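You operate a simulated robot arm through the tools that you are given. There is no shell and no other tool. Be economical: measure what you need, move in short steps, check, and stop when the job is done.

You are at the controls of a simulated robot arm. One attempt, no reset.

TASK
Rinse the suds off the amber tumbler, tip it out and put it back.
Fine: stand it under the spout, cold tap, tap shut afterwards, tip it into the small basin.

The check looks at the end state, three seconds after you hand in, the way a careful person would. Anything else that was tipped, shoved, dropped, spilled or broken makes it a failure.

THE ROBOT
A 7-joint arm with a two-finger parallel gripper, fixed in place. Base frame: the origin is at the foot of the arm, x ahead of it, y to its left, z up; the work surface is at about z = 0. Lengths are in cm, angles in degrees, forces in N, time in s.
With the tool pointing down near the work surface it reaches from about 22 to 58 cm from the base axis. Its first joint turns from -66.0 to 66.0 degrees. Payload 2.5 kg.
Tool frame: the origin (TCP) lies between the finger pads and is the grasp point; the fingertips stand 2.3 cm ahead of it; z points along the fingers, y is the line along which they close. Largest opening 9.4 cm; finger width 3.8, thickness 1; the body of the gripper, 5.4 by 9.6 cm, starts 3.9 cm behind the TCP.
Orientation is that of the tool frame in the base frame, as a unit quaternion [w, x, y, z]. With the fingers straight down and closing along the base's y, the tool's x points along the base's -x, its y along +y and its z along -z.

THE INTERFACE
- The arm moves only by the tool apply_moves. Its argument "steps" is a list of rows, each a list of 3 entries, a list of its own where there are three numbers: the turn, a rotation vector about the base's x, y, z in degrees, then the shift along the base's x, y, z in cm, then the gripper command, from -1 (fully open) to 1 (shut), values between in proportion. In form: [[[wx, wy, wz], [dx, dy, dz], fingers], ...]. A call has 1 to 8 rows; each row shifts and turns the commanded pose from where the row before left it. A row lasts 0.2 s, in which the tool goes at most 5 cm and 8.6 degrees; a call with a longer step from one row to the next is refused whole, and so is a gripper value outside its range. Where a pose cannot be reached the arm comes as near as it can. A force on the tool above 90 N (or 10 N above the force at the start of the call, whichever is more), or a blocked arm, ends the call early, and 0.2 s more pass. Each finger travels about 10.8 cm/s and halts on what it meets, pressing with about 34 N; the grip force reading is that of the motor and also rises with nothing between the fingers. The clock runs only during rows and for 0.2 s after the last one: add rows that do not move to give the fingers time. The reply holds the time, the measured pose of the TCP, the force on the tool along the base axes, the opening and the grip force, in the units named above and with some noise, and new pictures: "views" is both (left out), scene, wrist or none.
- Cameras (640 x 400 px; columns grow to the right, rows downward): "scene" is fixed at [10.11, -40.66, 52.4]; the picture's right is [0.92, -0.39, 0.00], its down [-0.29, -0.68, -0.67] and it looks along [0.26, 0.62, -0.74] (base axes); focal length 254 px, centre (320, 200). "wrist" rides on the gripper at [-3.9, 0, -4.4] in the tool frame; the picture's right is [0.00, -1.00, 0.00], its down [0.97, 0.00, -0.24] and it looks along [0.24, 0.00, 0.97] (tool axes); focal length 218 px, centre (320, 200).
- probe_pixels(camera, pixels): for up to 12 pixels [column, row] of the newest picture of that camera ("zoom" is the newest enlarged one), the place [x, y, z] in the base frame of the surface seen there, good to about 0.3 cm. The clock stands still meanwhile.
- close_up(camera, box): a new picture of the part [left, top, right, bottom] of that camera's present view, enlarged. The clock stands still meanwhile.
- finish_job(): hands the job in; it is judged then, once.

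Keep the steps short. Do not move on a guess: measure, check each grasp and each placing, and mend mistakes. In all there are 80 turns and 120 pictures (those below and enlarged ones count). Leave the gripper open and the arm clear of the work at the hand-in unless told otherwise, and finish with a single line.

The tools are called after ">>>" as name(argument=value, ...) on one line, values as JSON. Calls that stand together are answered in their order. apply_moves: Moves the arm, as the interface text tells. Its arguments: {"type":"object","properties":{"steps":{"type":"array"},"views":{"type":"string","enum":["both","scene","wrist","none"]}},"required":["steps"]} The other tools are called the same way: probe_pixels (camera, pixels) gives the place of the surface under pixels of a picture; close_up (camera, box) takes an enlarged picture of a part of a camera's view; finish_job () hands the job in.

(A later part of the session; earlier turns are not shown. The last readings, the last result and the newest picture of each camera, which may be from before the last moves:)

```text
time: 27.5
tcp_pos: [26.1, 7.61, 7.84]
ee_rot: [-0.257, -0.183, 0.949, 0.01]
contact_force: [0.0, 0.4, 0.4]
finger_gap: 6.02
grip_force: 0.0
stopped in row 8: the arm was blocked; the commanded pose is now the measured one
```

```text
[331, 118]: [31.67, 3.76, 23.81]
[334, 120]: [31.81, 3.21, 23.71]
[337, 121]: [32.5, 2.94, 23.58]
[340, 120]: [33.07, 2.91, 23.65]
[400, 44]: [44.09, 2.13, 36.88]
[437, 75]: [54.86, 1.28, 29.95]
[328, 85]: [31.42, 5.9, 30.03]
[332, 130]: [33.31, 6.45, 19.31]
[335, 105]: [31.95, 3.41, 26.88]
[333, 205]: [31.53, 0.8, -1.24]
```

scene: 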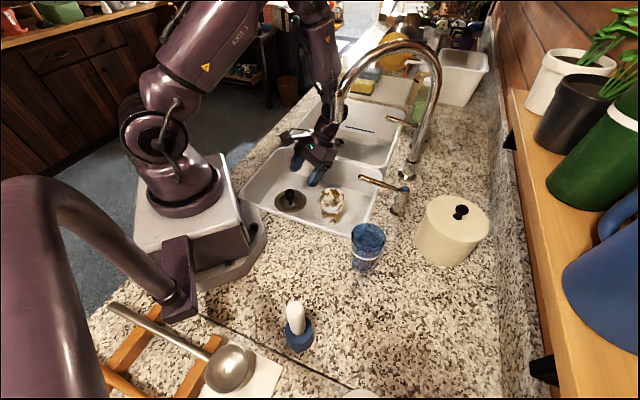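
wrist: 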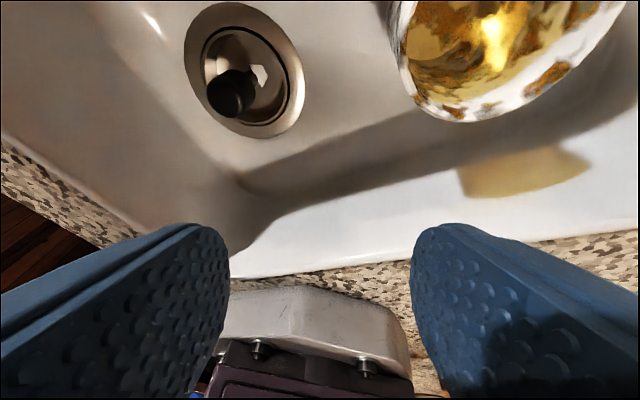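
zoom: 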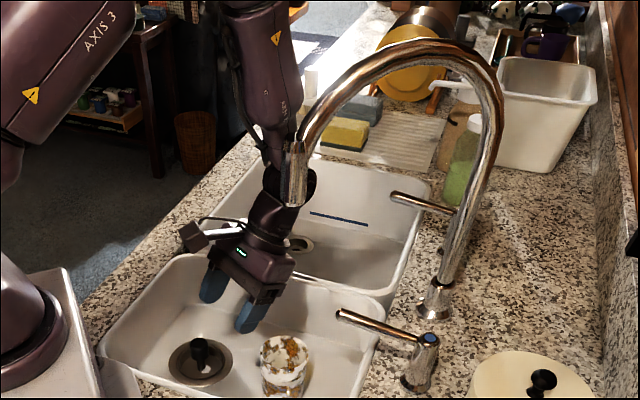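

The spout has not moved, as its coordinates are unchanged. The forearm was resting near it, so I'll back away by reversing.

>>> apply_moves(steps=[[[0, 0, 0], [-1.5, 1, 0], -0.28], [[0, 0, 7.6], [-1.5, 1, 0], -0.28], [[0, 0, 7.6], [-1, 1, 0], -0.28], [[0, 0, 7.6], [-0.5, 0.5, 0], -0.28], [[0, 0, 7.6], [0, 0, 0], -0.28], [[0, 0, 7.6], [0, 0, 0], -0.28], [[0, 0, 7.6], [0, 0, 0], -0.28], [[0, 0, 7.6], [0, 0, 0], -0.28]])

```text
time: 29.3
tcp_pos: [21.54, 10.97, 7.84]
ee_rot: [-0.233, -0.589, 0.766, -0.107]
contact_force: [-0.5, 0.3, -0.2]
finger_gap: 6.01
grip_force: 0.1
```

scene: 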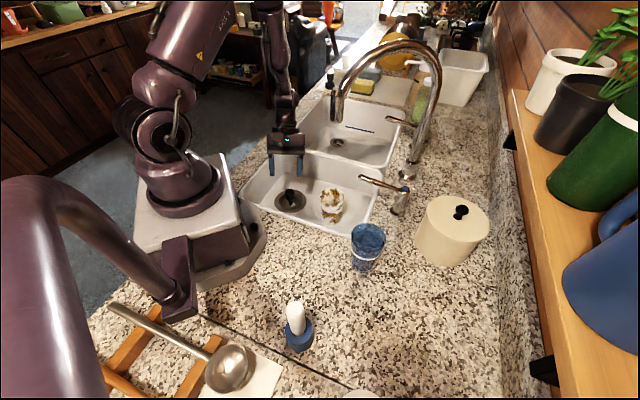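
wrist: 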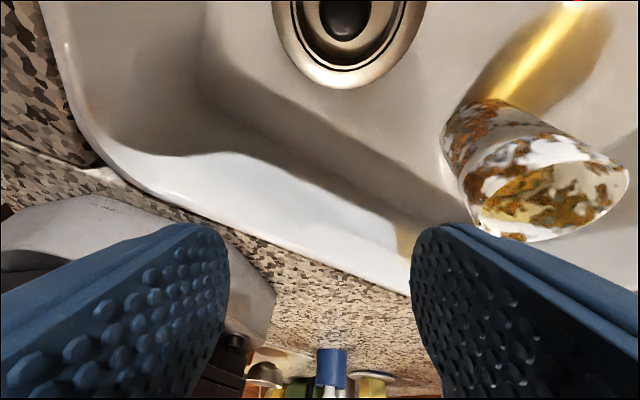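

I'm clear again and nothing moved. Now I raise and travel back to about (20,-7,22) in proper small steps.

>>> apply_moves(steps=[[[0, 0, 0], [0, 0, 4.5], -0.28], [[0, 0, 0], [0, -1, 4.5], -0.28], [[0, 0, 0], [-0.5, -2, 4], -0.28], [[0, 0, 0], [-0.5, -4, 1], -0.28], [[0, 0, 0], [0, -4.5, 0], -0.28], [[0, 0, 0], [0, -4.5, 0], -0.28], [[0, 0, 0], [0, -2.5, 0], -0.28]], views="scene")

```text
time: 30.9
tcp_pos: [20.55, -7.62, 21.65]
ee_rot: [-0.234, -0.588, 0.767, -0.107]
contact_force: [-0.6, -0.1, 0.7]
finger_gap: 6.02
grip_force: 0.1
```

scene: 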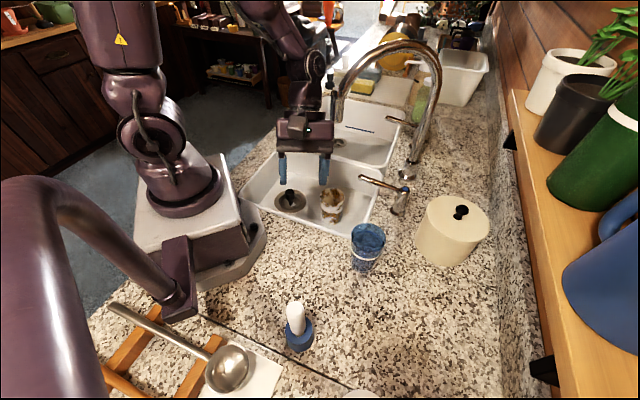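

Next I turn back by 61° while moving toward (22,-21), reversing the earlier safe sweep.

>>> apply_moves(steps=[[[0, 0, -7.6], [0, -2.5, 0.3], -0.28], [[0, 0, -7.6], [0, -2.5, 0.3], -0.28], [[0, 0, -7.6], [0, -2, 0.3], -0.28], [[0, 0, -7.6], [0.3, -2, 0], -0.28], [[0, 0, -7.6], [0.4, -1.5, 0], -0.28], [[0, 0, -7.6], [0.4, -1, 0], -0.28], [[0, 0, -7.6], [0.4, -1, 0], -0.28], [[0, 0, -7.6], [0.4, -1, 0], -0.28]], views="none")

```text
time: 32.7
tcp_pos: [22.54, -21.05, 22.53]
ee_rot: [-0.256, -0.117, 0.959, 0.027]
contact_force: [-0.6, 0.0, -0.2]
finger_gap: 6.02
grip_force: 0.1
```

The closing axis is 6° off level after that earlier bump. I correct it and finish the yaw to −41°, drifting outward.

>>> apply_moves(steps=[[[-6.4, 0, 0], [0.5, -0.5, 0], -0.28], [[0, 0, -7.6], [1, -0.7, 0], -0.28], [[0, 0, -7.6], [1, -0.7, 0], -0.28], [[0, 0, -7.6], [1, -0.7, 0], -0.28], [[0, 0, -7.6], [1, -0.7, 0], -0.28], [[0, 0, -7.6], [1, 0, 0], -0.28], [[0, 0, -7.6], [1, 0, 0], -0.28], [[0, 0, -7.6], [1, 0, 0], -0.28]], views="none")

```text
time: 34.5
tcp_pos: [29.88, -24.22, 22.6]
ee_rot: [-0.247, 0.337, 0.903, 0.094]
contact_force: [-0.7, 0.2, -0.3]
finger_gap: 6.01
grip_force: 0.0
```

The orientation is good. I'm moving over to (46.7,-9.7,19), just above the tap body.

>>> apply_moves(steps=[[[0, 0, 0], [2.8, 2.4, 0], -0.28], [[0, 0, 0], [2.8, 2.4, 0], -0.28], [[0, 0, 0], [2.8, 2.4, 0], -0.28], [[0, 0, 0], [2.8, 2.4, 0], -0.28], [[0, 0, 0], [2.8, 2.4, -1.5], -0.28], [[0, 0, 0], [2.8, 2.4, -2], -0.28], [[0, 0, 0], [0, 0, 0], -0.28]])

```text
time: 36.1
tcp_pos: [47.15, -9.73, 19.25]
ee_rot: [-0.246, 0.335, 0.905, 0.092]
contact_force: [0.3, 0.4, 0.0]
finger_gap: 6.02
grip_force: 0.0
```

scene: 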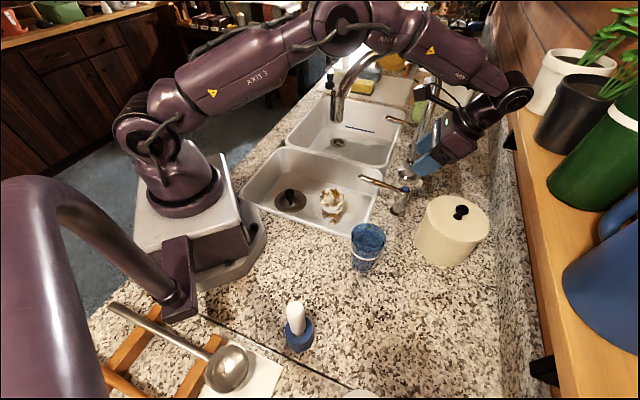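
wrist: 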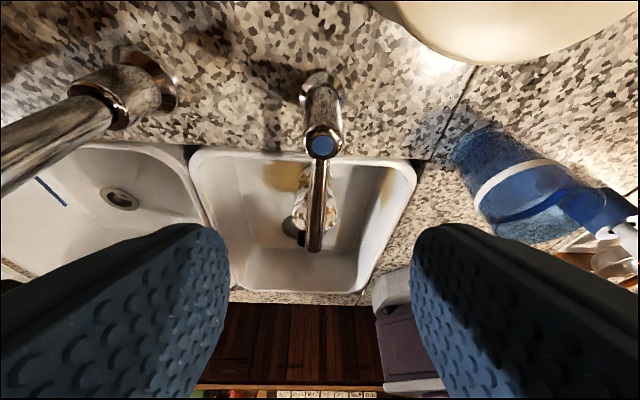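

The lever is centred between the fingers at column 320. The forearm crosses above the spout arch, so I check its height before lowering.

>>> probe_pixels(camera="scene", pixels=[[380, 38], [405, 50], [425, 62], [445, 76], [470, 88], [500, 90], [350, 75], [385, 60], [432, 70]])

>>> close_up(camera="scene", box=[310, 0, 550, 200])

```text
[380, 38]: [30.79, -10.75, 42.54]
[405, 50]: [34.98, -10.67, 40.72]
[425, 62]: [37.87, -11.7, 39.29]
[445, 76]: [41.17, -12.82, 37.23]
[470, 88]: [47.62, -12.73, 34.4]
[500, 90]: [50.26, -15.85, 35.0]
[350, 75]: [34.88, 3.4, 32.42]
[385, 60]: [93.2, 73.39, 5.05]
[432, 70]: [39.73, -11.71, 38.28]
```

```text
2.00 times, centred on (430, 100) of scene
```

zoom: 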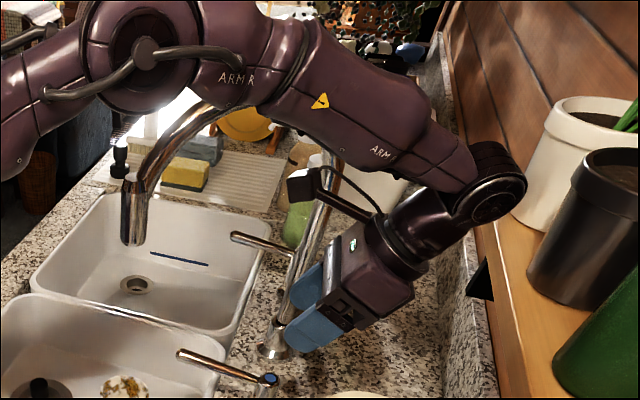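

The forearm is about 12 cm wide and not far from the arch, so coming 4 cm closer would be tight. I lean the hand further away (yaw −60°, tilt 40°) before lowering.

>>> apply_moves(steps=[[[0, 0, -6.3], [0, 0, 0], -0.28], [[0, 0, -6.3], [0, 0, 0], -0.28], [[0, 0, -6.4], [0, 0, 0], -0.28], [[4.33, 2.5, 0], [0, 0, 0], -0.28], [[4.33, 2.5, 0], [0, 0, 0], -0.28], [[0, 0, 0], [-1, 1, -1], -0.28], [[0, 0, 0], [-1, 1, -1], -0.28], [[0, 0, 0], [0, 0, 0], -0.28]])

```text
time: 37.9
tcp_pos: [44.95, -7.91, 17.25]
ee_rot: [-0.3, 0.467, 0.814, 0.173]
contact_force: [0.2, 0.6, -0.3]
finger_gap: 6.02
grip_force: 0.2
```

scene: 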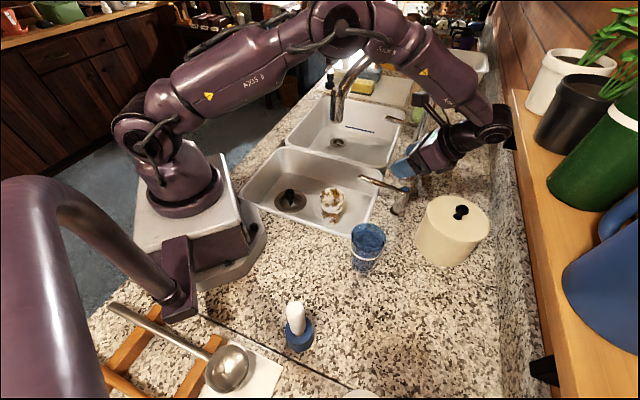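
wrist: 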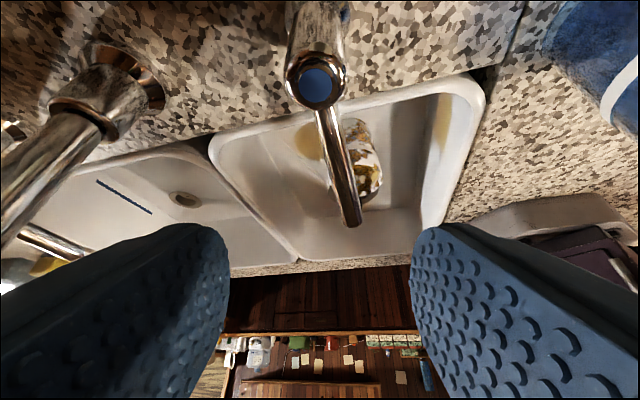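

The hand leans well away now. I shift to (41.8,-5.2) over the handle and lower partway to z≈13.

>>> apply_moves(steps=[[[0, 0, 0], [-1.6, 1.3, -1], -0.28], [[0, 0, 0], [-1.5, 1.4, -1], -0.28], [[0, 0, 0], [0, 0, -2], -0.28], [[0, 0, 0], [0, 0, 0], -0.28]])

>>> close_up(camera="scene", box=[300, 0, 540, 220])

>>> probe_pixels(camera="scene", pixels=[[400, 45], [410, 60], [430, 80], [450, 100], [420, 30], [440, 45]])

```text
time: 38.9
tcp_pos: [41.68, -5.25, 13.28]
ee_rot: [-0.299, 0.466, 0.814, 0.174]
contact_force: [-0.4, 0.4, 0.5]
finger_gap: 6.03
grip_force: 0.0
```

scene: 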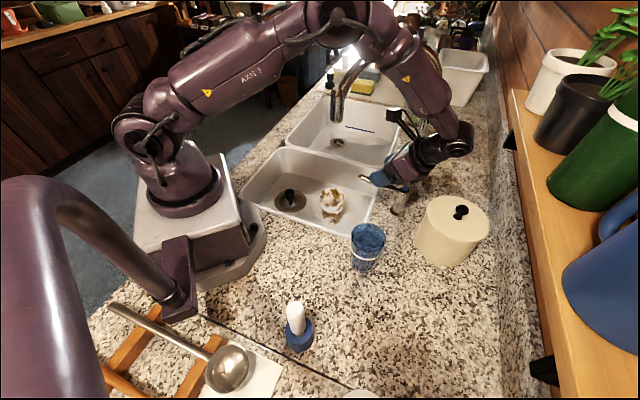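
wrist: 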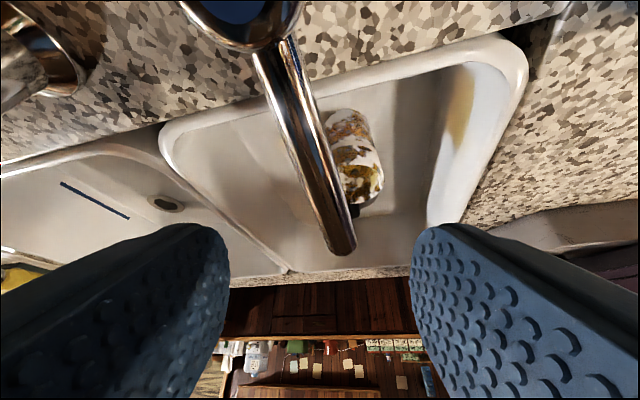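

```text
1.82 times, centred on (420, 110) of scene
```

zoom: 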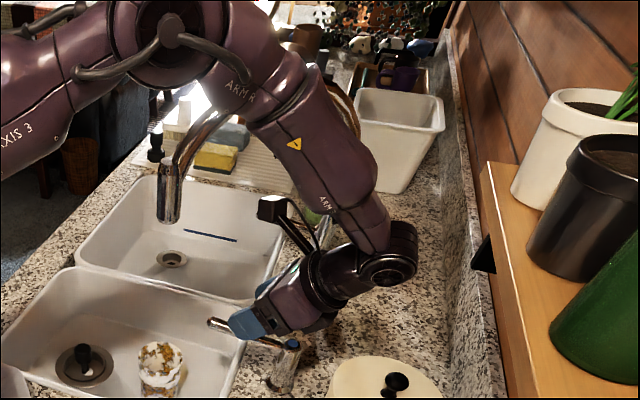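

```text
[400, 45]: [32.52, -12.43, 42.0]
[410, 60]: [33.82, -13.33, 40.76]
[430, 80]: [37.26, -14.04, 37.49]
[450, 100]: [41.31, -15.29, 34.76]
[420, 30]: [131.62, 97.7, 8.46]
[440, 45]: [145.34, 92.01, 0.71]
```

The forearm now sits around y −13 to −4, clear of the arch. I lower to z≈9 to straddle the handle.

>>> apply_moves(steps=[[[0, 0, 0], [0, 0, -1.5], -0.28], [[0, 0, 0], [0, 0, -1.5], -0.28], [[0, 0, 0], [0, 0, -1.2], -0.28], [[0, 0, 0], [0, 0, 0], -0.28]])

>>> close_up(camera="scene", box=[340, 100, 460, 220])

```text
time: 39.9
tcp_pos: [41.69, -5.21, 9.13]
ee_rot: [-0.299, 0.467, 0.814, 0.173]
contact_force: [0.6, -0.4, 0.1]
finger_gap: 6.02
grip_force: 0.1
```

scene: 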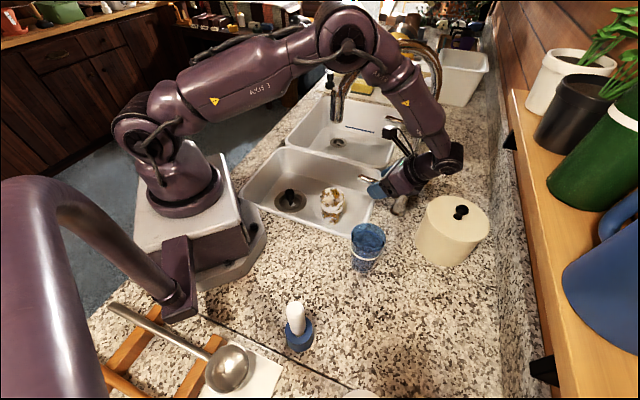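
wrist: 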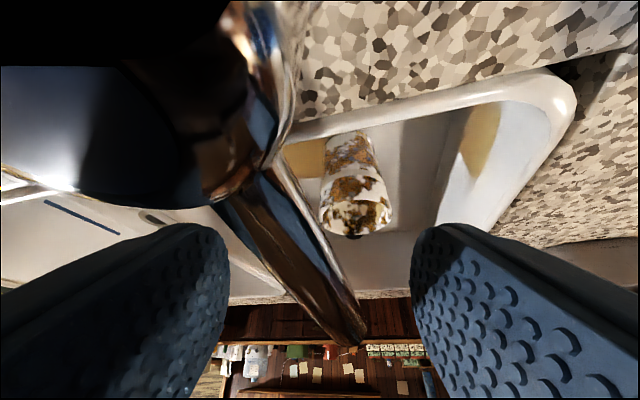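

```text
3.33 times, centred on (400, 160) of scene
```

zoom: 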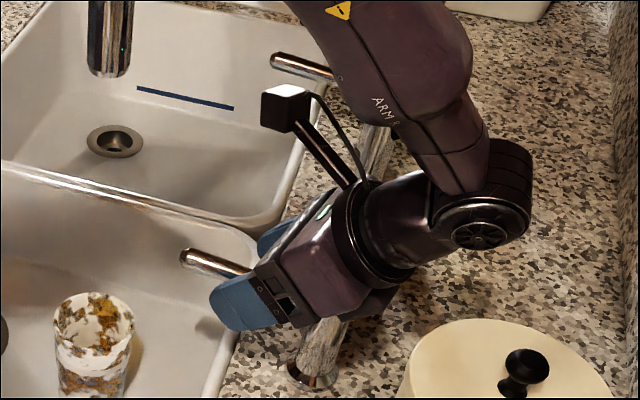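

The fingers straddle the handle. I try counter-clockwise first, with the tip toward (-x,-y), moving slowly and watching the force.

>>> apply_moves(steps=[[[0, 0, 0], [-0.66, -0.75, 0], -0.28], [[0, 0, 0], [-0.66, -0.75, 0], -0.28], [[0, 0, 0], [-0.53, -0.6, 0], -0.28], [[0, 0, 0], [-0.4, -0.45, 0], -0.28], [[0, 0, 0], [0, 0, 0], -0.28]])

>>> close_up(camera="scene", box=[310, 80, 460, 220])

```text
time: 41.1
tcp_pos: [39.52, -7.56, 9.2]
ee_rot: [-0.299, 0.465, 0.814, 0.178]
contact_force: [3.2, 13.4, 8.1]
finger_gap: 6.22
grip_force: 21.9
```

scene: 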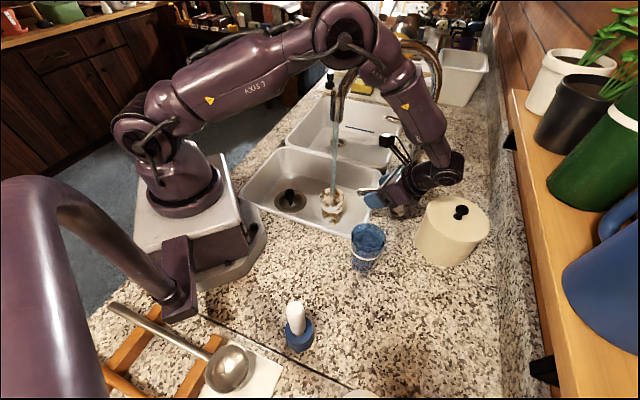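
wrist: 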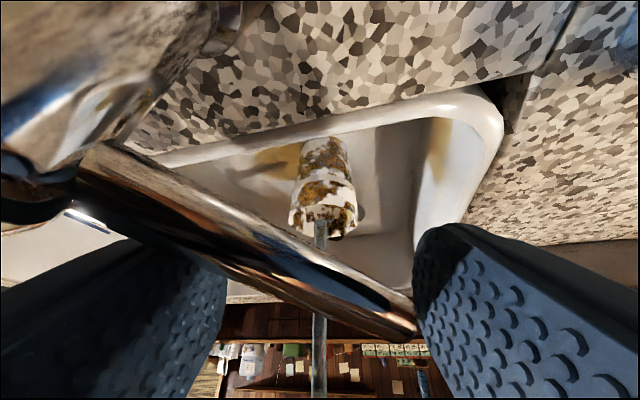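

```text
2.86 times, centred on (385, 150) of scene
```

zoom: 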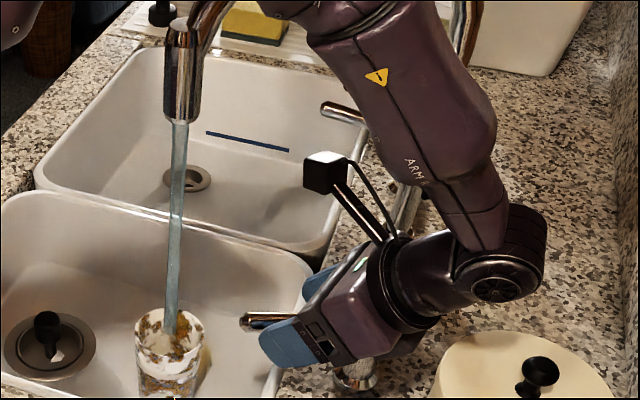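

Water is running from the spout straight into the tumbler. I hold still and watch the suds.

>>> apply_moves(steps=[[[0, 0, 2], [0, 0, 0], -0.35], [[0, 0, 0], [0, 0, 0], -0.35], [[0, 0, 0], [0, 0, 0], -0.35], [[0, 0, 0], [0, 0, 0], -0.35], [[0, 0, 0], [0, 0, 0], -0.35], [[0, 0, 0], [0, 0, 0], -0.35], [[0, 0, 0], [0, 0, 0], -0.35], [[0, 0, 0], [0, 0, 0], -0.35]], views="none")

>>> close_up(camera="scene", box=[280, 150, 400, 240])

```text
time: 42.9
tcp_pos: [39.45, -7.78, 8.89]
ee_rot: [-0.302, 0.454, 0.821, 0.169]
contact_force: [-1.9, 11.2, 11.8]
finger_gap: 6.64
grip_force: 4.0
```

```text
4.44 times, centred on (340, 195) of scene
```

zoom: 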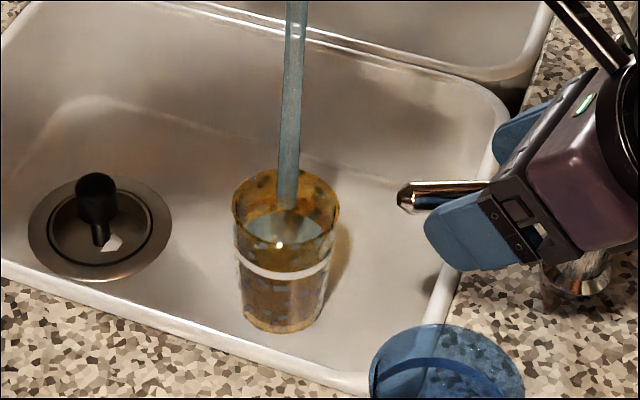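

The white suds are already gone and the water level is rising. I rinse about a second longer for safety.

>>> apply_moves(steps=[[[0, 0, 0], [0, 0, 0], -0.35], [[0, 0, 0], [0, 0, 0], -0.35], [[0, 0, 0], [0, 0, 0], -0.35], [[0, 0, 0], [0, 0, 0], -0.35], [[0, 0, 0], [0, 0, 0], -0.35], [[0, 0, 0], [0, 0, 0], -0.35]], views="none")

>>> close_up(camera="scene", box=[310, 180, 360, 230])

```text
time: 44.3
tcp_pos: [39.56, -7.59, 9.0]
ee_rot: [-0.302, 0.452, 0.822, 0.17]
contact_force: [6.1, 17.2, 8.6]
finger_gap: 6.4
grip_force: 22.0
```

```text
8.00 times, centred on (335, 205) of scene
```

zoom: 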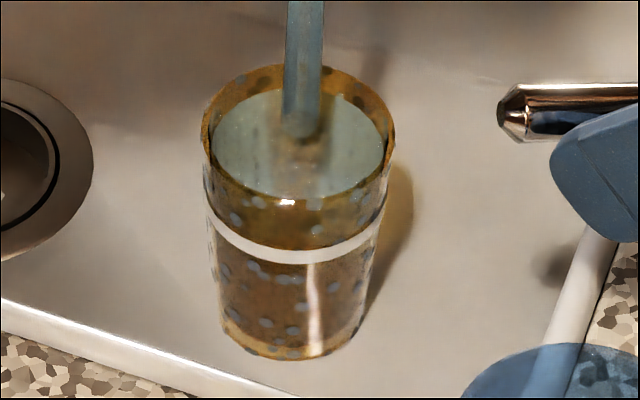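

A few greyish spots remain, which may be bubbles in the glass itself. I run the water 1.2 s more to see whether they change.

>>> apply_moves(steps=[[[0, 0, 0], [0, 0, 0], -0.35], [[0, 0, 0], [0, 0, 0], -0.35], [[0, 0, 0], [0, 0, 0], -0.35], [[0, 0, 0], [0, 0, 0], -0.35], [[0, 0, 0], [0, 0, 0], -0.35]], views="none")

>>> close_up(camera="scene", box=[310, 180, 360, 230])

```text
time: 45.5
tcp_pos: [39.51, -7.9, 9.09]
ee_rot: [-0.303, 0.452, 0.822, 0.168]
contact_force: [2.4, 13.8, 10.5]
finger_gap: 6.68
grip_force: 13.1
```

```text
8.00 times, centred on (335, 205) of scene
```

zoom: 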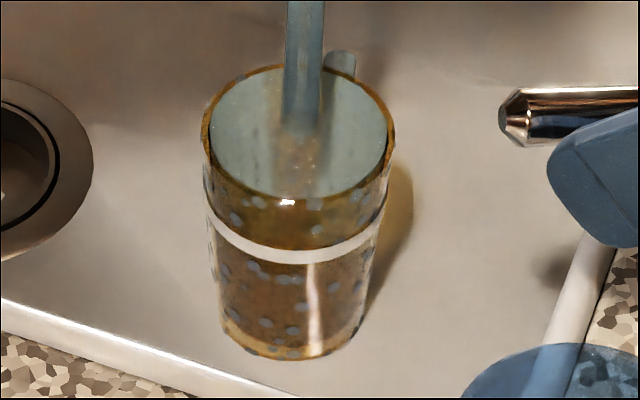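

The spots did not change, so they are part of the glass. It's full and clean, so I shut the tap by pushing the handle back the other way.

>>> apply_moves(steps=[[[0, 0, 0], [0.66, 0.75, 0], -0.28], [[0, 0, 0], [0.66, 0.75, 0], -0.28], [[0, 0, 0], [0.66, 0.75, 0], -0.28], [[0, 0, 0], [0.6, 0.7, 0], -0.28], [[0, 0, 0], [0.5, 0.6, 0], -0.28], [[0, 0, 0], [0, 0, 0], -0.28]])

>>> close_up(camera="scene", box=[310, 80, 460, 220])

```text
time: 46.9
tcp_pos: [42.5, -4.28, 9.06]
ee_rot: [-0.302, 0.453, 0.822, 0.169]
contact_force: [-0.7, -0.1, 1.6]
finger_gap: 6.02
grip_force: 0.3
```

scene: 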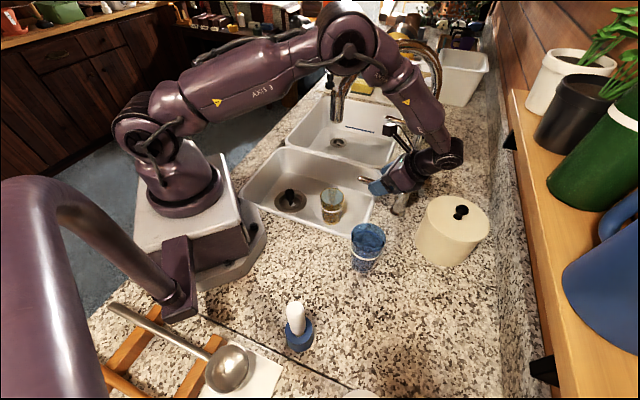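
wrist: 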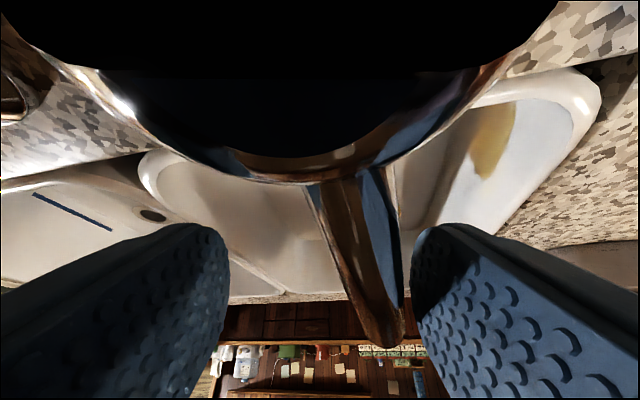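

```text
2.86 times, centred on (385, 150) of scene
```

zoom: 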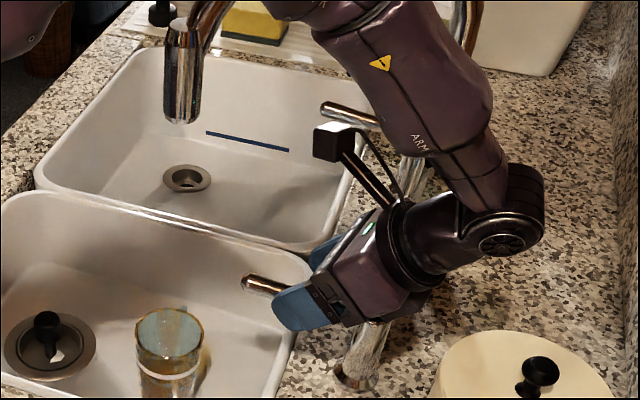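

The flow has stopped. I compare the handle's tip with its original place of about (38.1,-2.4) at scene (360,179).

>>> probe_pixels(camera="scene", pixels=[[361, 178], [363, 180], [365, 180], [367, 181]])

>>> close_up(camera="scene", box=[310, 110, 390, 230])

```text
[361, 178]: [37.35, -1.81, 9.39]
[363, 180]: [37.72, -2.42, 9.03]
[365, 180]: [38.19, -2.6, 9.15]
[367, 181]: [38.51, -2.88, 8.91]
```

```text
3.33 times, centred on (350, 170) of scene
```

zoom: 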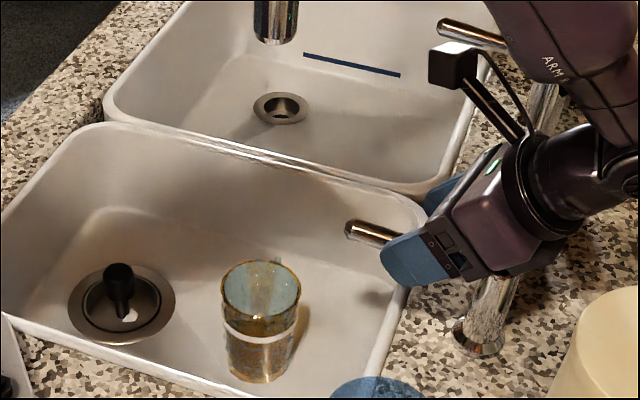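

It's back where it was. One slight extra nudge will tell me whether the handle is at its closed stop.

>>> apply_moves(steps=[[[0, 0, 0], [0.2, 0.23, 0], -0.28], [[0, 0, 0], [0.2, 0.23, 0], -0.28], [[0, 0, 0], [0, 0, 0], -0.28]], views="none")

>>> probe_pixels(camera="scene", pixels=[[361, 178], [365, 180], [360, 181]])

```text
time: 47.7
tcp_pos: [42.87, -3.73, 9.01]
ee_rot: [-0.302, 0.453, 0.822, 0.168]
contact_force: [-2.3, -3.1, 1.0]
finger_gap: 6.2
grip_force: 2.0
```

```text
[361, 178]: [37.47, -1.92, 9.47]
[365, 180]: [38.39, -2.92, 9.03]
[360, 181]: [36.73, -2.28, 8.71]
```

The handle meets its stop, so the tap is shut. I recentre on the handle and lift straight off.

>>> apply_moves(steps=[[[0, 0, 0], [-0.6, -0.7, 0], -0.28], [[0, 0, 0], [-0.4, -0.5, 0], -0.28], [[0, 0, 0], [0, 0, 2], -0.28], [[0, 0, 0], [0, 0, 3], -0.28], [[0, 0, 0], [0, 0, 3], -0.28], [[0, 0, 0], [1.5, -1.4, 1], -0.28], [[0, 0, 0], [1.5, -2, 1], -0.28], [[0, 0, 0], [0, -2, 1], -0.28]])

```text
time: 49.5
tcp_pos: [44.97, -10.47, 19.96]
ee_rot: [-0.302, 0.454, 0.821, 0.169]
contact_force: [-0.3, -0.3, -0.6]
finger_gap: 6.02
grip_force: 0.0
```

scene: 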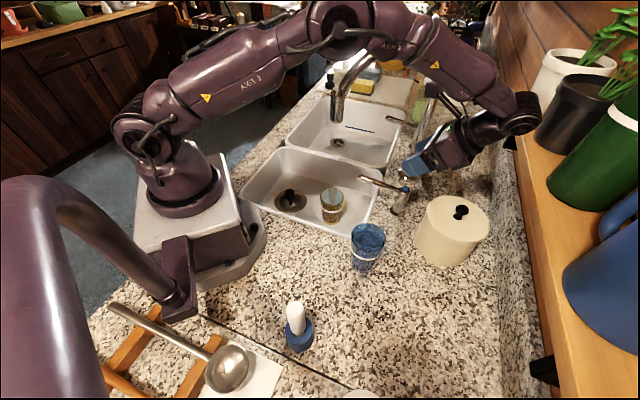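
wrist: 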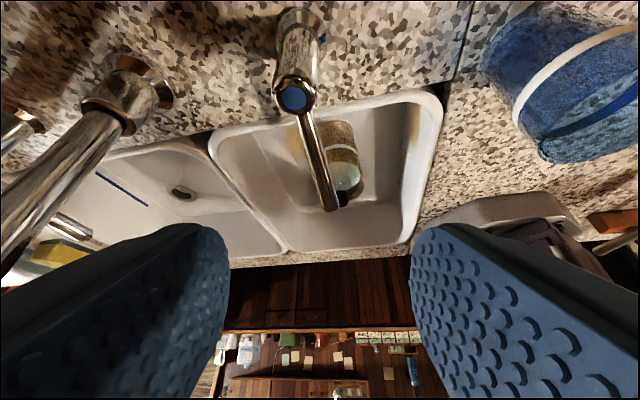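

Clear of the tap with nothing disturbed. I retrace my route toward the glass, undoing the extra tilt and starting the yaw back.

>>> apply_moves(steps=[[[-4.3, -2.7, 0], [-2.5, -2.25, 0.5], -0.28], [[-4.3, -2.7, 0], [-2.5, -2.25, 0.5], -0.28], [[0, 0, 7.6], [-2.5, -2.25, 0.5], -0.6], [[0, 0, 7.6], [-2.5, -2.25, 0.5], -0.9], [[0, 0, 7.6], [-2.5, -2.25, 0.3], -0.9], [[0, 0, 7.6], [-2.5, -1.5, 0.3], -0.9], [[0, 0, 7.6], [-2, 0, 0], -0.9], [[0, 0, 7.6], [-2, 0, 0], -0.9]], views="scene")

```text
time: 51.3
tcp_pos: [25.91, -23.08, 22.34]
ee_rot: [-0.261, 0.101, 0.96, 0.029]
contact_force: [0.3, -0.1, -1.0]
finger_gap: 8.93
grip_force: 0.2
```

scene: 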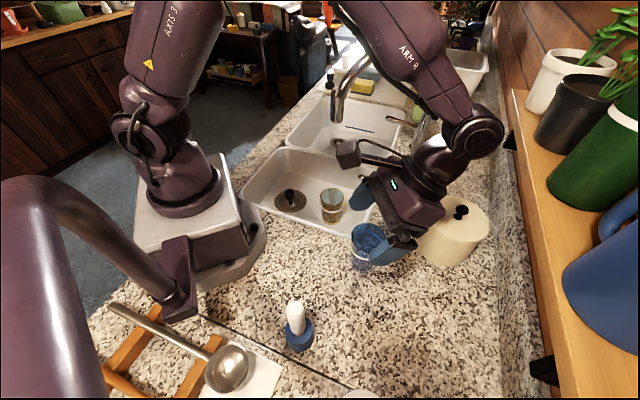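

Next, the sweep of yaw and position toward (20,-14).

>>> apply_moves(steps=[[[0, 0, 7.6], [-1.2, 0.6, 0], -0.9], [[0, 0, 7.6], [-1.2, 0.7, 0], -0.9], [[0, 0, 7.6], [-1.2, 0.7, 0], -0.9], [[0, 0, 7.6], [-0.6, 1, 0], -0.9], [[0, 0, 7.6], [-0.6, 1, 0], -0.9], [[0, 0, 7.6], [-0.4, 1, 0], -0.9], [[0, 0, 7.6], [-0.4, 1.5, 0], -0.9], [[0, 0, 7.6], [-0.3, 2, 0], -0.9]], views="none")

```text
time: 53.1
tcp_pos: [19.98, -14.58, 22.42]
ee_rot: [-0.239, -0.398, 0.879, -0.106]
contact_force: [-0.2, 0.4, -0.2]
finger_gap: 8.92
grip_force: 0.1
```

>>> apply_moves(steps=[[[0, 0, 8.3], [0, 2.4, 0], -0.9], [[0, 0, 8.3], [0, 2.4, 0], -0.9], [[0, 0, 8.3], [0, 2.4, 0], -0.9], [[0, 0, 0], [0, 3.5, 0], -0.9], [[0, 0, 0], [0, 4, 0], -0.9], [[0, 0, 0], [1, 4, -1], -0.9], [[0, 0, 0], [2, 3, -2], -0.9], [[0, 0, 0], [2, 1, -3], -0.9]], views="scene")

```text
time: 54.9
tcp_pos: [24.84, 8.26, 16.37]
ee_rot: [-0.211, -0.578, 0.773, -0.156]
contact_force: [0.0, 0.1, 0.4]
finger_gap: 8.95
grip_force: 0.1
```

scene: 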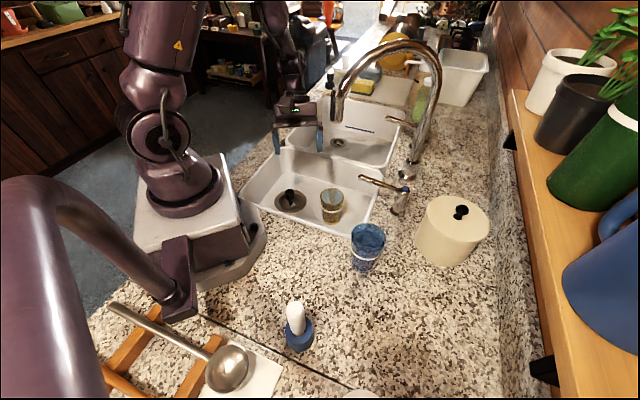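

The glass is standing full at about (32.3,4.1). I reverse the retreat route to line up behind it.

>>> apply_moves(steps=[[[0, 0, 0], [2, 1, -4], -0.9], [[0, 0, 0], [0, 1.3, -4], -0.9], [[0, 0, 0], [0, 0, -3.7], -0.9], [[0, 0, 0], [2, 0, -0.5], -0.9], [[0, 0, 0], [2, 0, -0.4], -0.9], [[0, 0, 0], [3.0, -2, 0], -0.9], [[0, 0, 0], [0, 0, 0], -0.9]])

```text
time: 56.5
tcp_pos: [34.16, 8.33, 4.15]
ee_rot: [-0.211, -0.578, 0.773, -0.156]
contact_force: [-0.4, 0.2, 0.6]
finger_gap: 8.93
grip_force: 0.2
```

scene: 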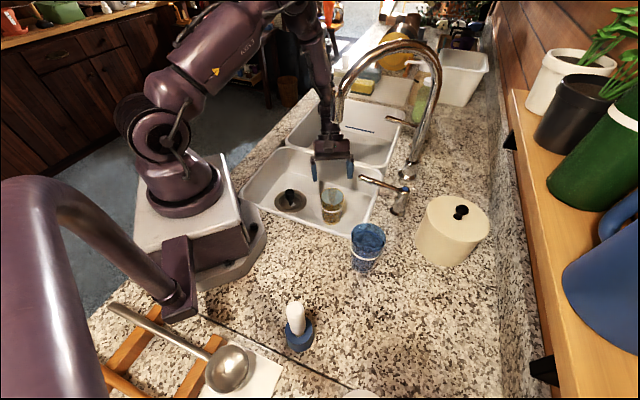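
wrist: 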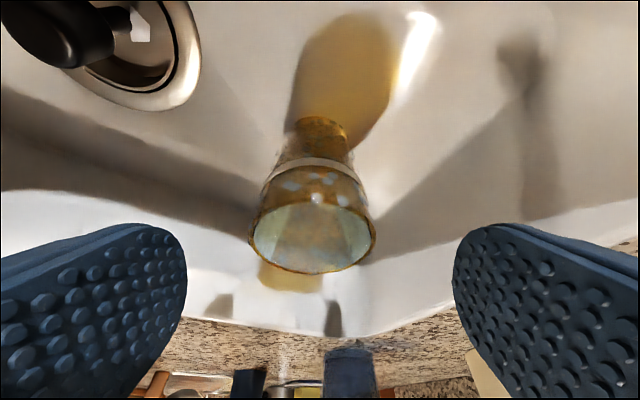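

It's aligned, with the glass at column 313. I move in along the tool axis to the earlier grasp spot.

>>> apply_moves(steps=[[[0, 0, 0], [-0.35, -0.91, -1.81], -0.9], [[0, 0, 0], [-0.35, -0.91, -1.81], -0.9], [[0, 0, 0], [-0.35, -0.91, -1.81], -0.9], [[0, 0, 0], [-0.35, -0.9, -1.75], -0.9], [[0, 0, 0], [0, 0, 0], -0.9], [[0, 0, 0], [0, 0, 0], -0.65]])

```text
time: 57.9
tcp_pos: [32.85, 4.71, -3.2]
ee_rot: [-0.211, -0.578, 0.773, -0.156]
contact_force: [-0.1, -0.1, 0.5]
finger_gap: 7.78
grip_force: 0.0
```

scene: 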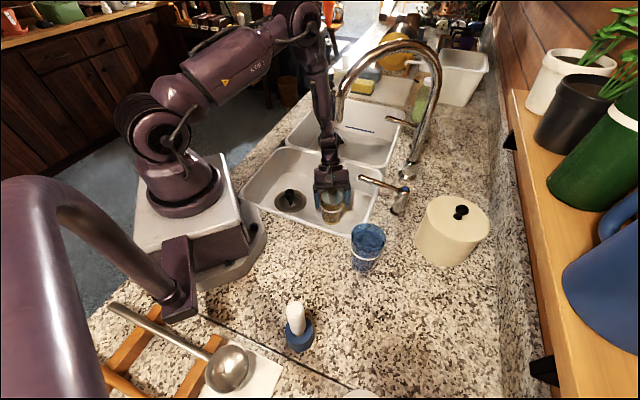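
wrist: 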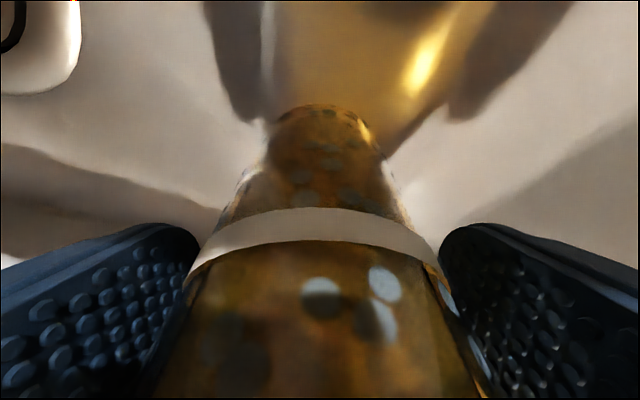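

I'll close gently on the glass.

>>> apply_moves(steps=[[[0, 0, 0], [0, 0, 0], -0.5], [[0, 0, 0], [0, 0, 0], -0.4], [[0, 0, 0], [0, 0, 0], -0.3], [[0, 0, 0], [0, 0, 0], -0.2], [[0, 0, 0], [0, 0, 0.5], -0.2], [[0, 0, 0], [0, 0, 1.5], -0.2], [[0, 0, 0], [0, 0, 0], -0.2]], views="none")

```text
time: 59.5
tcp_pos: [32.74, 4.85, -1.14]
ee_rot: [-0.211, -0.577, 0.773, -0.156]
contact_force: [-0.2, 0.0, -4.6]
finger_gap: 6.88
grip_force: 34.1
```

Held, with about 4.6 N of glass plus water. I carry it within the basin to (25.9,7) and up, away from the spout.

>>> apply_moves(steps=[[[0, 0, 0], [0, 0, 1.6], -0.2], [[0, 0, 0], [-2.3, 0.8, 0.2], -0.2], [[0, 0, 0], [-2.4, 0.8, 0], -0.2], [[0, 0, 0], [-2.4, 1, 0], -0.2], [[0, 0, 0], [-1.5, 1, 3], -0.2], [[0, 0, 0], [0, 0.5, 4], -0.2], [[0, 0, 0], [0, 0, 4], -0.2], [[0, 0, 0], [0, 0, 4], -0.2]])

```text
time: 61.3
tcp_pos: [23.87, 8.75, 15.6]
ee_rot: [-0.211, -0.577, 0.773, -0.155]
contact_force: [-0.2, -0.5, -4.8]
finger_gap: 6.86
grip_force: 33.9
```

scene: 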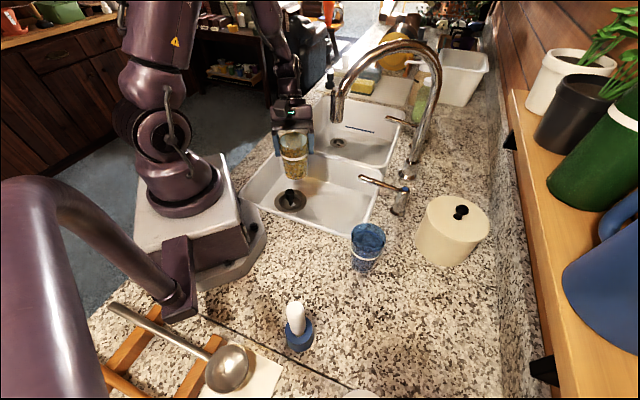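
wrist: 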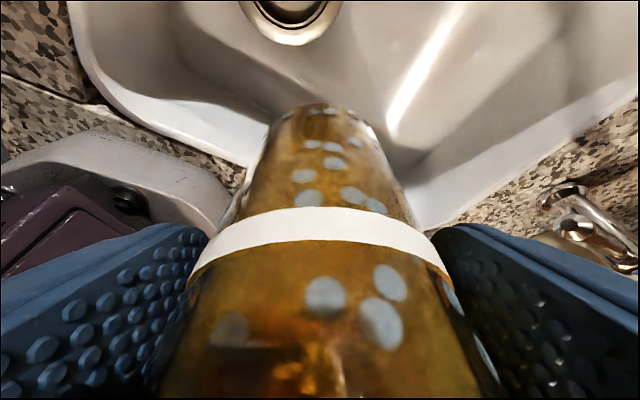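

The glass is over the basin at (24,9), away from the spout. I start tipping about the closing axis, with the mouth toward −y but staying over the basin. First 56°.

>>> apply_moves(steps=[[[7.66, -2.32, 0], [0, 0.5, 0.4], -0.2], [[7.66, -2.32, 0], [0, 0.5, 0.4], -0.2], [[7.66, -2.32, 0], [0, 0.5, 0.4], -0.2], [[7.66, -2.32, 0], [0, 0.5, 0.4], -0.2], [[7.66, -2.32, 0], [0, 0.5, 0.4], -0.2], [[7.66, -2.32, 0], [0, 0.5, 0], -0.2], [[7.66, -2.32, 0], [0, 0.5, 0], -0.2]])

```text
time: 62.9
tcp_pos: [23.99, 12.35, 17.53]
ee_rot: [0.18, -0.584, 0.781, 0.132]
contact_force: [-0.5, 0.2, -4.0]
finger_gap: 6.88
grip_force: 33.8
```

scene: 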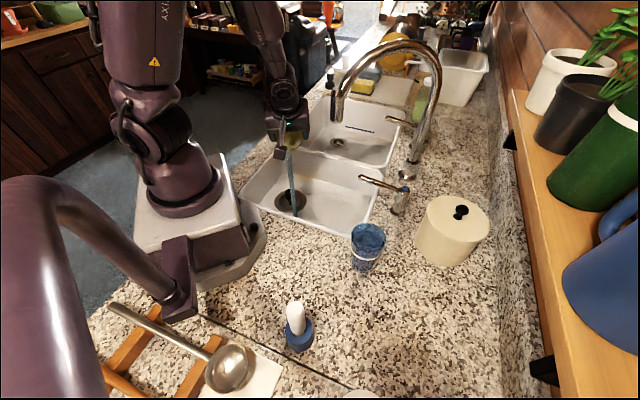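
wrist: 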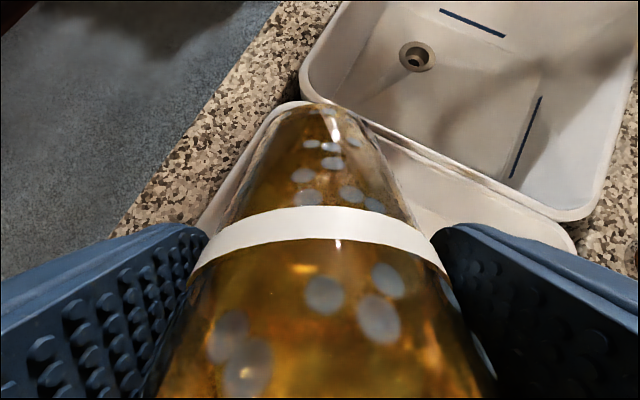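

It's pouring, and the stream falls into the small basin near the drain at scene (293,190). I continue the tip.

>>> apply_moves(steps=[[[7.66, -2.32, 0], [0, 0, 0], -0.2], [[7.66, -2.32, 0], [0, 0, 0], -0.2], [[7.66, -2.32, 0], [0, 0, 0], -0.2], [[7.66, -2.32, 0], [0, 0, 0], -0.2], [[0, 0, 0], [0, 0, 0], -0.2]])

```text
time: 64.1
tcp_pos: [26.04, 12.63, 17.52]
ee_rot: [0.338, -0.544, 0.727, 0.249]
contact_force: [0.1, 0.2, -3.9]
finger_gap: 6.88
grip_force: 33.3
out of reach, approached as far as the arm can: row 1, 2, 3, 4
```

scene: 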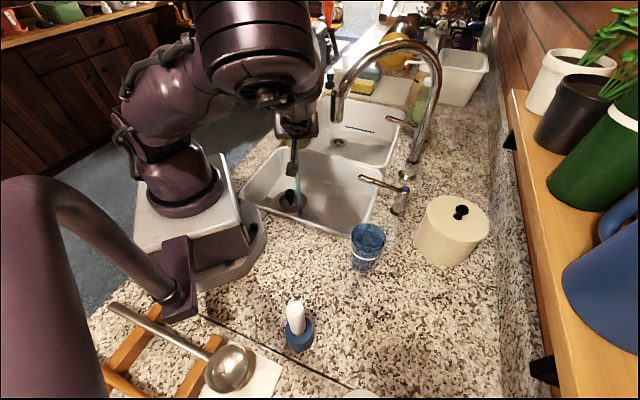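
wrist: 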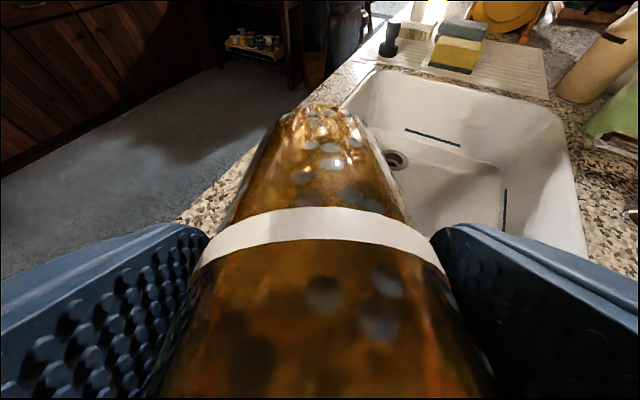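

The glass is tipped about 80° and most of the water has gone into the basin, but the arm is too folded here to tip further. I shift slightly outward and down and try the remaining degrees.

>>> apply_moves(steps=[[[0, 0, 0], [0.5, 0.7, -1.5], -0.2], [[0, 0, 0], [0.5, 0.7, -1.5], -0.2], [[7.66, -2.32, 0], [0.3, 0.5, -0.5], -0.2], [[7.66, -2.32, 0], [0.3, 0.5, -0.5], -0.2], [[0, 0, 0], [0, 0, 0], -0.2]])

```text
time: 65.3
tcp_pos: [27.68, 15.08, 13.41]
ee_rot: [0.437, -0.503, 0.673, 0.322]
contact_force: [-0.4, 0.1, -1.3]
finger_gap: 6.85
grip_force: 34.3
```

scene: 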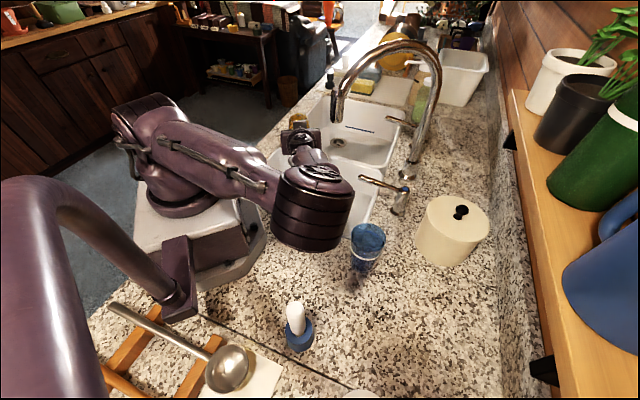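
wrist: 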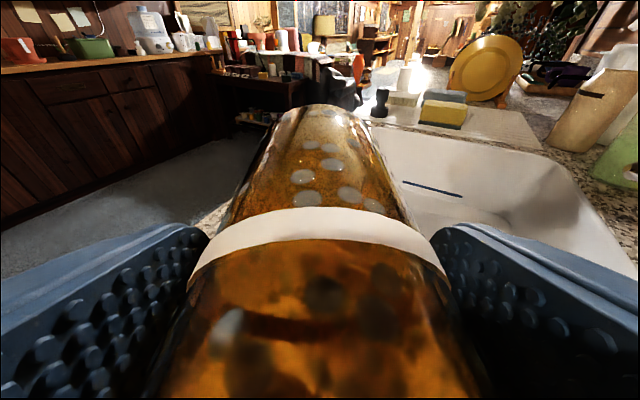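

Tipped 96° now, and the load has dropped to about 1.3–2 N, so it's nearly empty. The elbow has swung low, so I check its clearance from the blue tumbler.

>>> probe_pixels(camera="scene", pixels=[[310, 245], [340, 225], [320, 170], [285, 205], [345, 195], [300, 145], [367, 230], [352, 240]])

>>> close_up(camera="scene", box=[220, 90, 420, 290])

```text
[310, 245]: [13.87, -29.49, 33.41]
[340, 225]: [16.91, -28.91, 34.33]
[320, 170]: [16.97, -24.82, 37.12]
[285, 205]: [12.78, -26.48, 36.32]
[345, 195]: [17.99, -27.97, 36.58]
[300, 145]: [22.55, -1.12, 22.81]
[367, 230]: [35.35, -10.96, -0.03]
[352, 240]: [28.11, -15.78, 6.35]
```

```text
2.00 times, centred on (320, 190) of scene
```

zoom: 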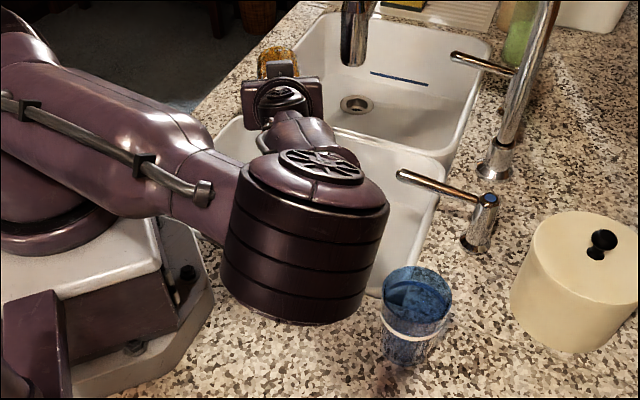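

The elbow is high at z>30, well above everything. I tip two more steps and let it drain.

>>> apply_moves(steps=[[[6, -1.8, 0], [0, 0, 0], -0.2], [[6, -1.8, 0], [0, 0, 0], -0.2], [[0, 0, 0], [0, 0, 0], -0.2], [[0, 0, 0], [0, 0, 0], -0.2], [[0, 0, 0], [0, 0, 0], -0.2], [[0, 0, 0], [0, 0, 0], -0.2]])

```text
time: 66.7
tcp_pos: [27.92, 14.81, 13.41]
ee_rot: [0.49, -0.473, 0.642, 0.352]
contact_force: [0.0, 0.6, -3.3]
finger_gap: 6.89
grip_force: 34.0
out of reach, approached as far as the arm can: row 1
```

scene: 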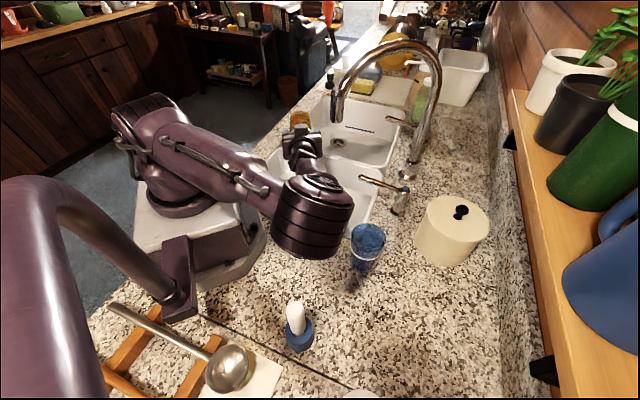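
wrist: 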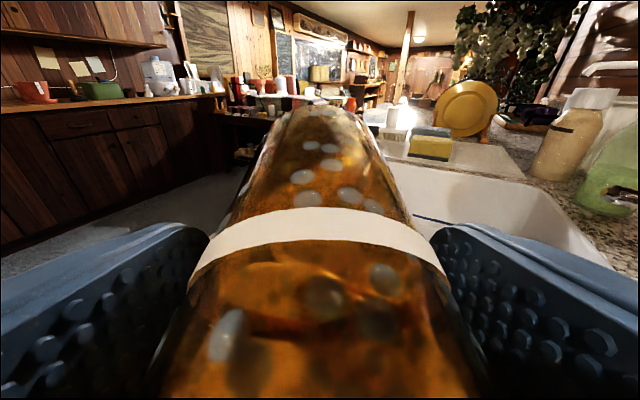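

Tipped 104°, and it's drained. I turn it back upright, reversing the motion.

>>> apply_moves(steps=[[[-7.66, 2.32, 0], [0, 0, 0], -0.2], [[-7.66, 2.32, 0], [-0.5, -0.5, 0.8], -0.2], [[-7.66, 2.32, 0], [-0.5, -0.5, 0.8], -0.2], [[-7.66, 2.32, 0], [-1, -0.5, 1], -0.2], [[-7.66, 2.32, 0], [-1, -0.5, 1], -0.2], [[-7.66, 2.32, 0], [-0.7, -0.5, 0.5], -0.2], [[0, 0, 0], [0, 0, 0], -0.2]])

```text
time: 68.3
tcp_pos: [24.17, 12.42, 17.43]
ee_rot: [0.188, -0.582, 0.781, 0.128]
contact_force: [0.0, 0.6, -2.6]
finger_gap: 6.88
grip_force: 33.5
```

scene: 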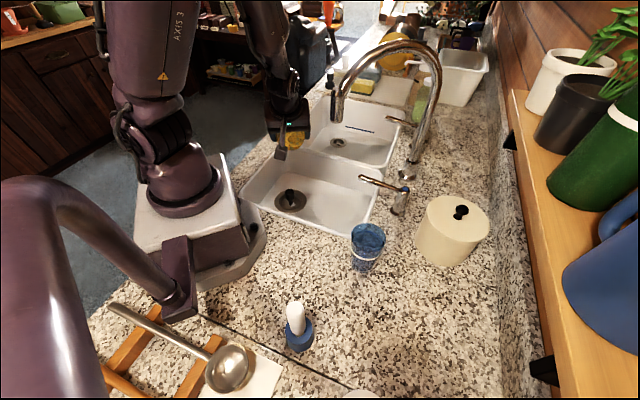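
wrist: 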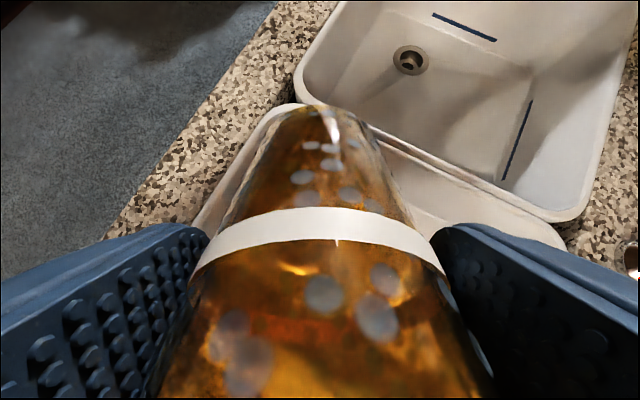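

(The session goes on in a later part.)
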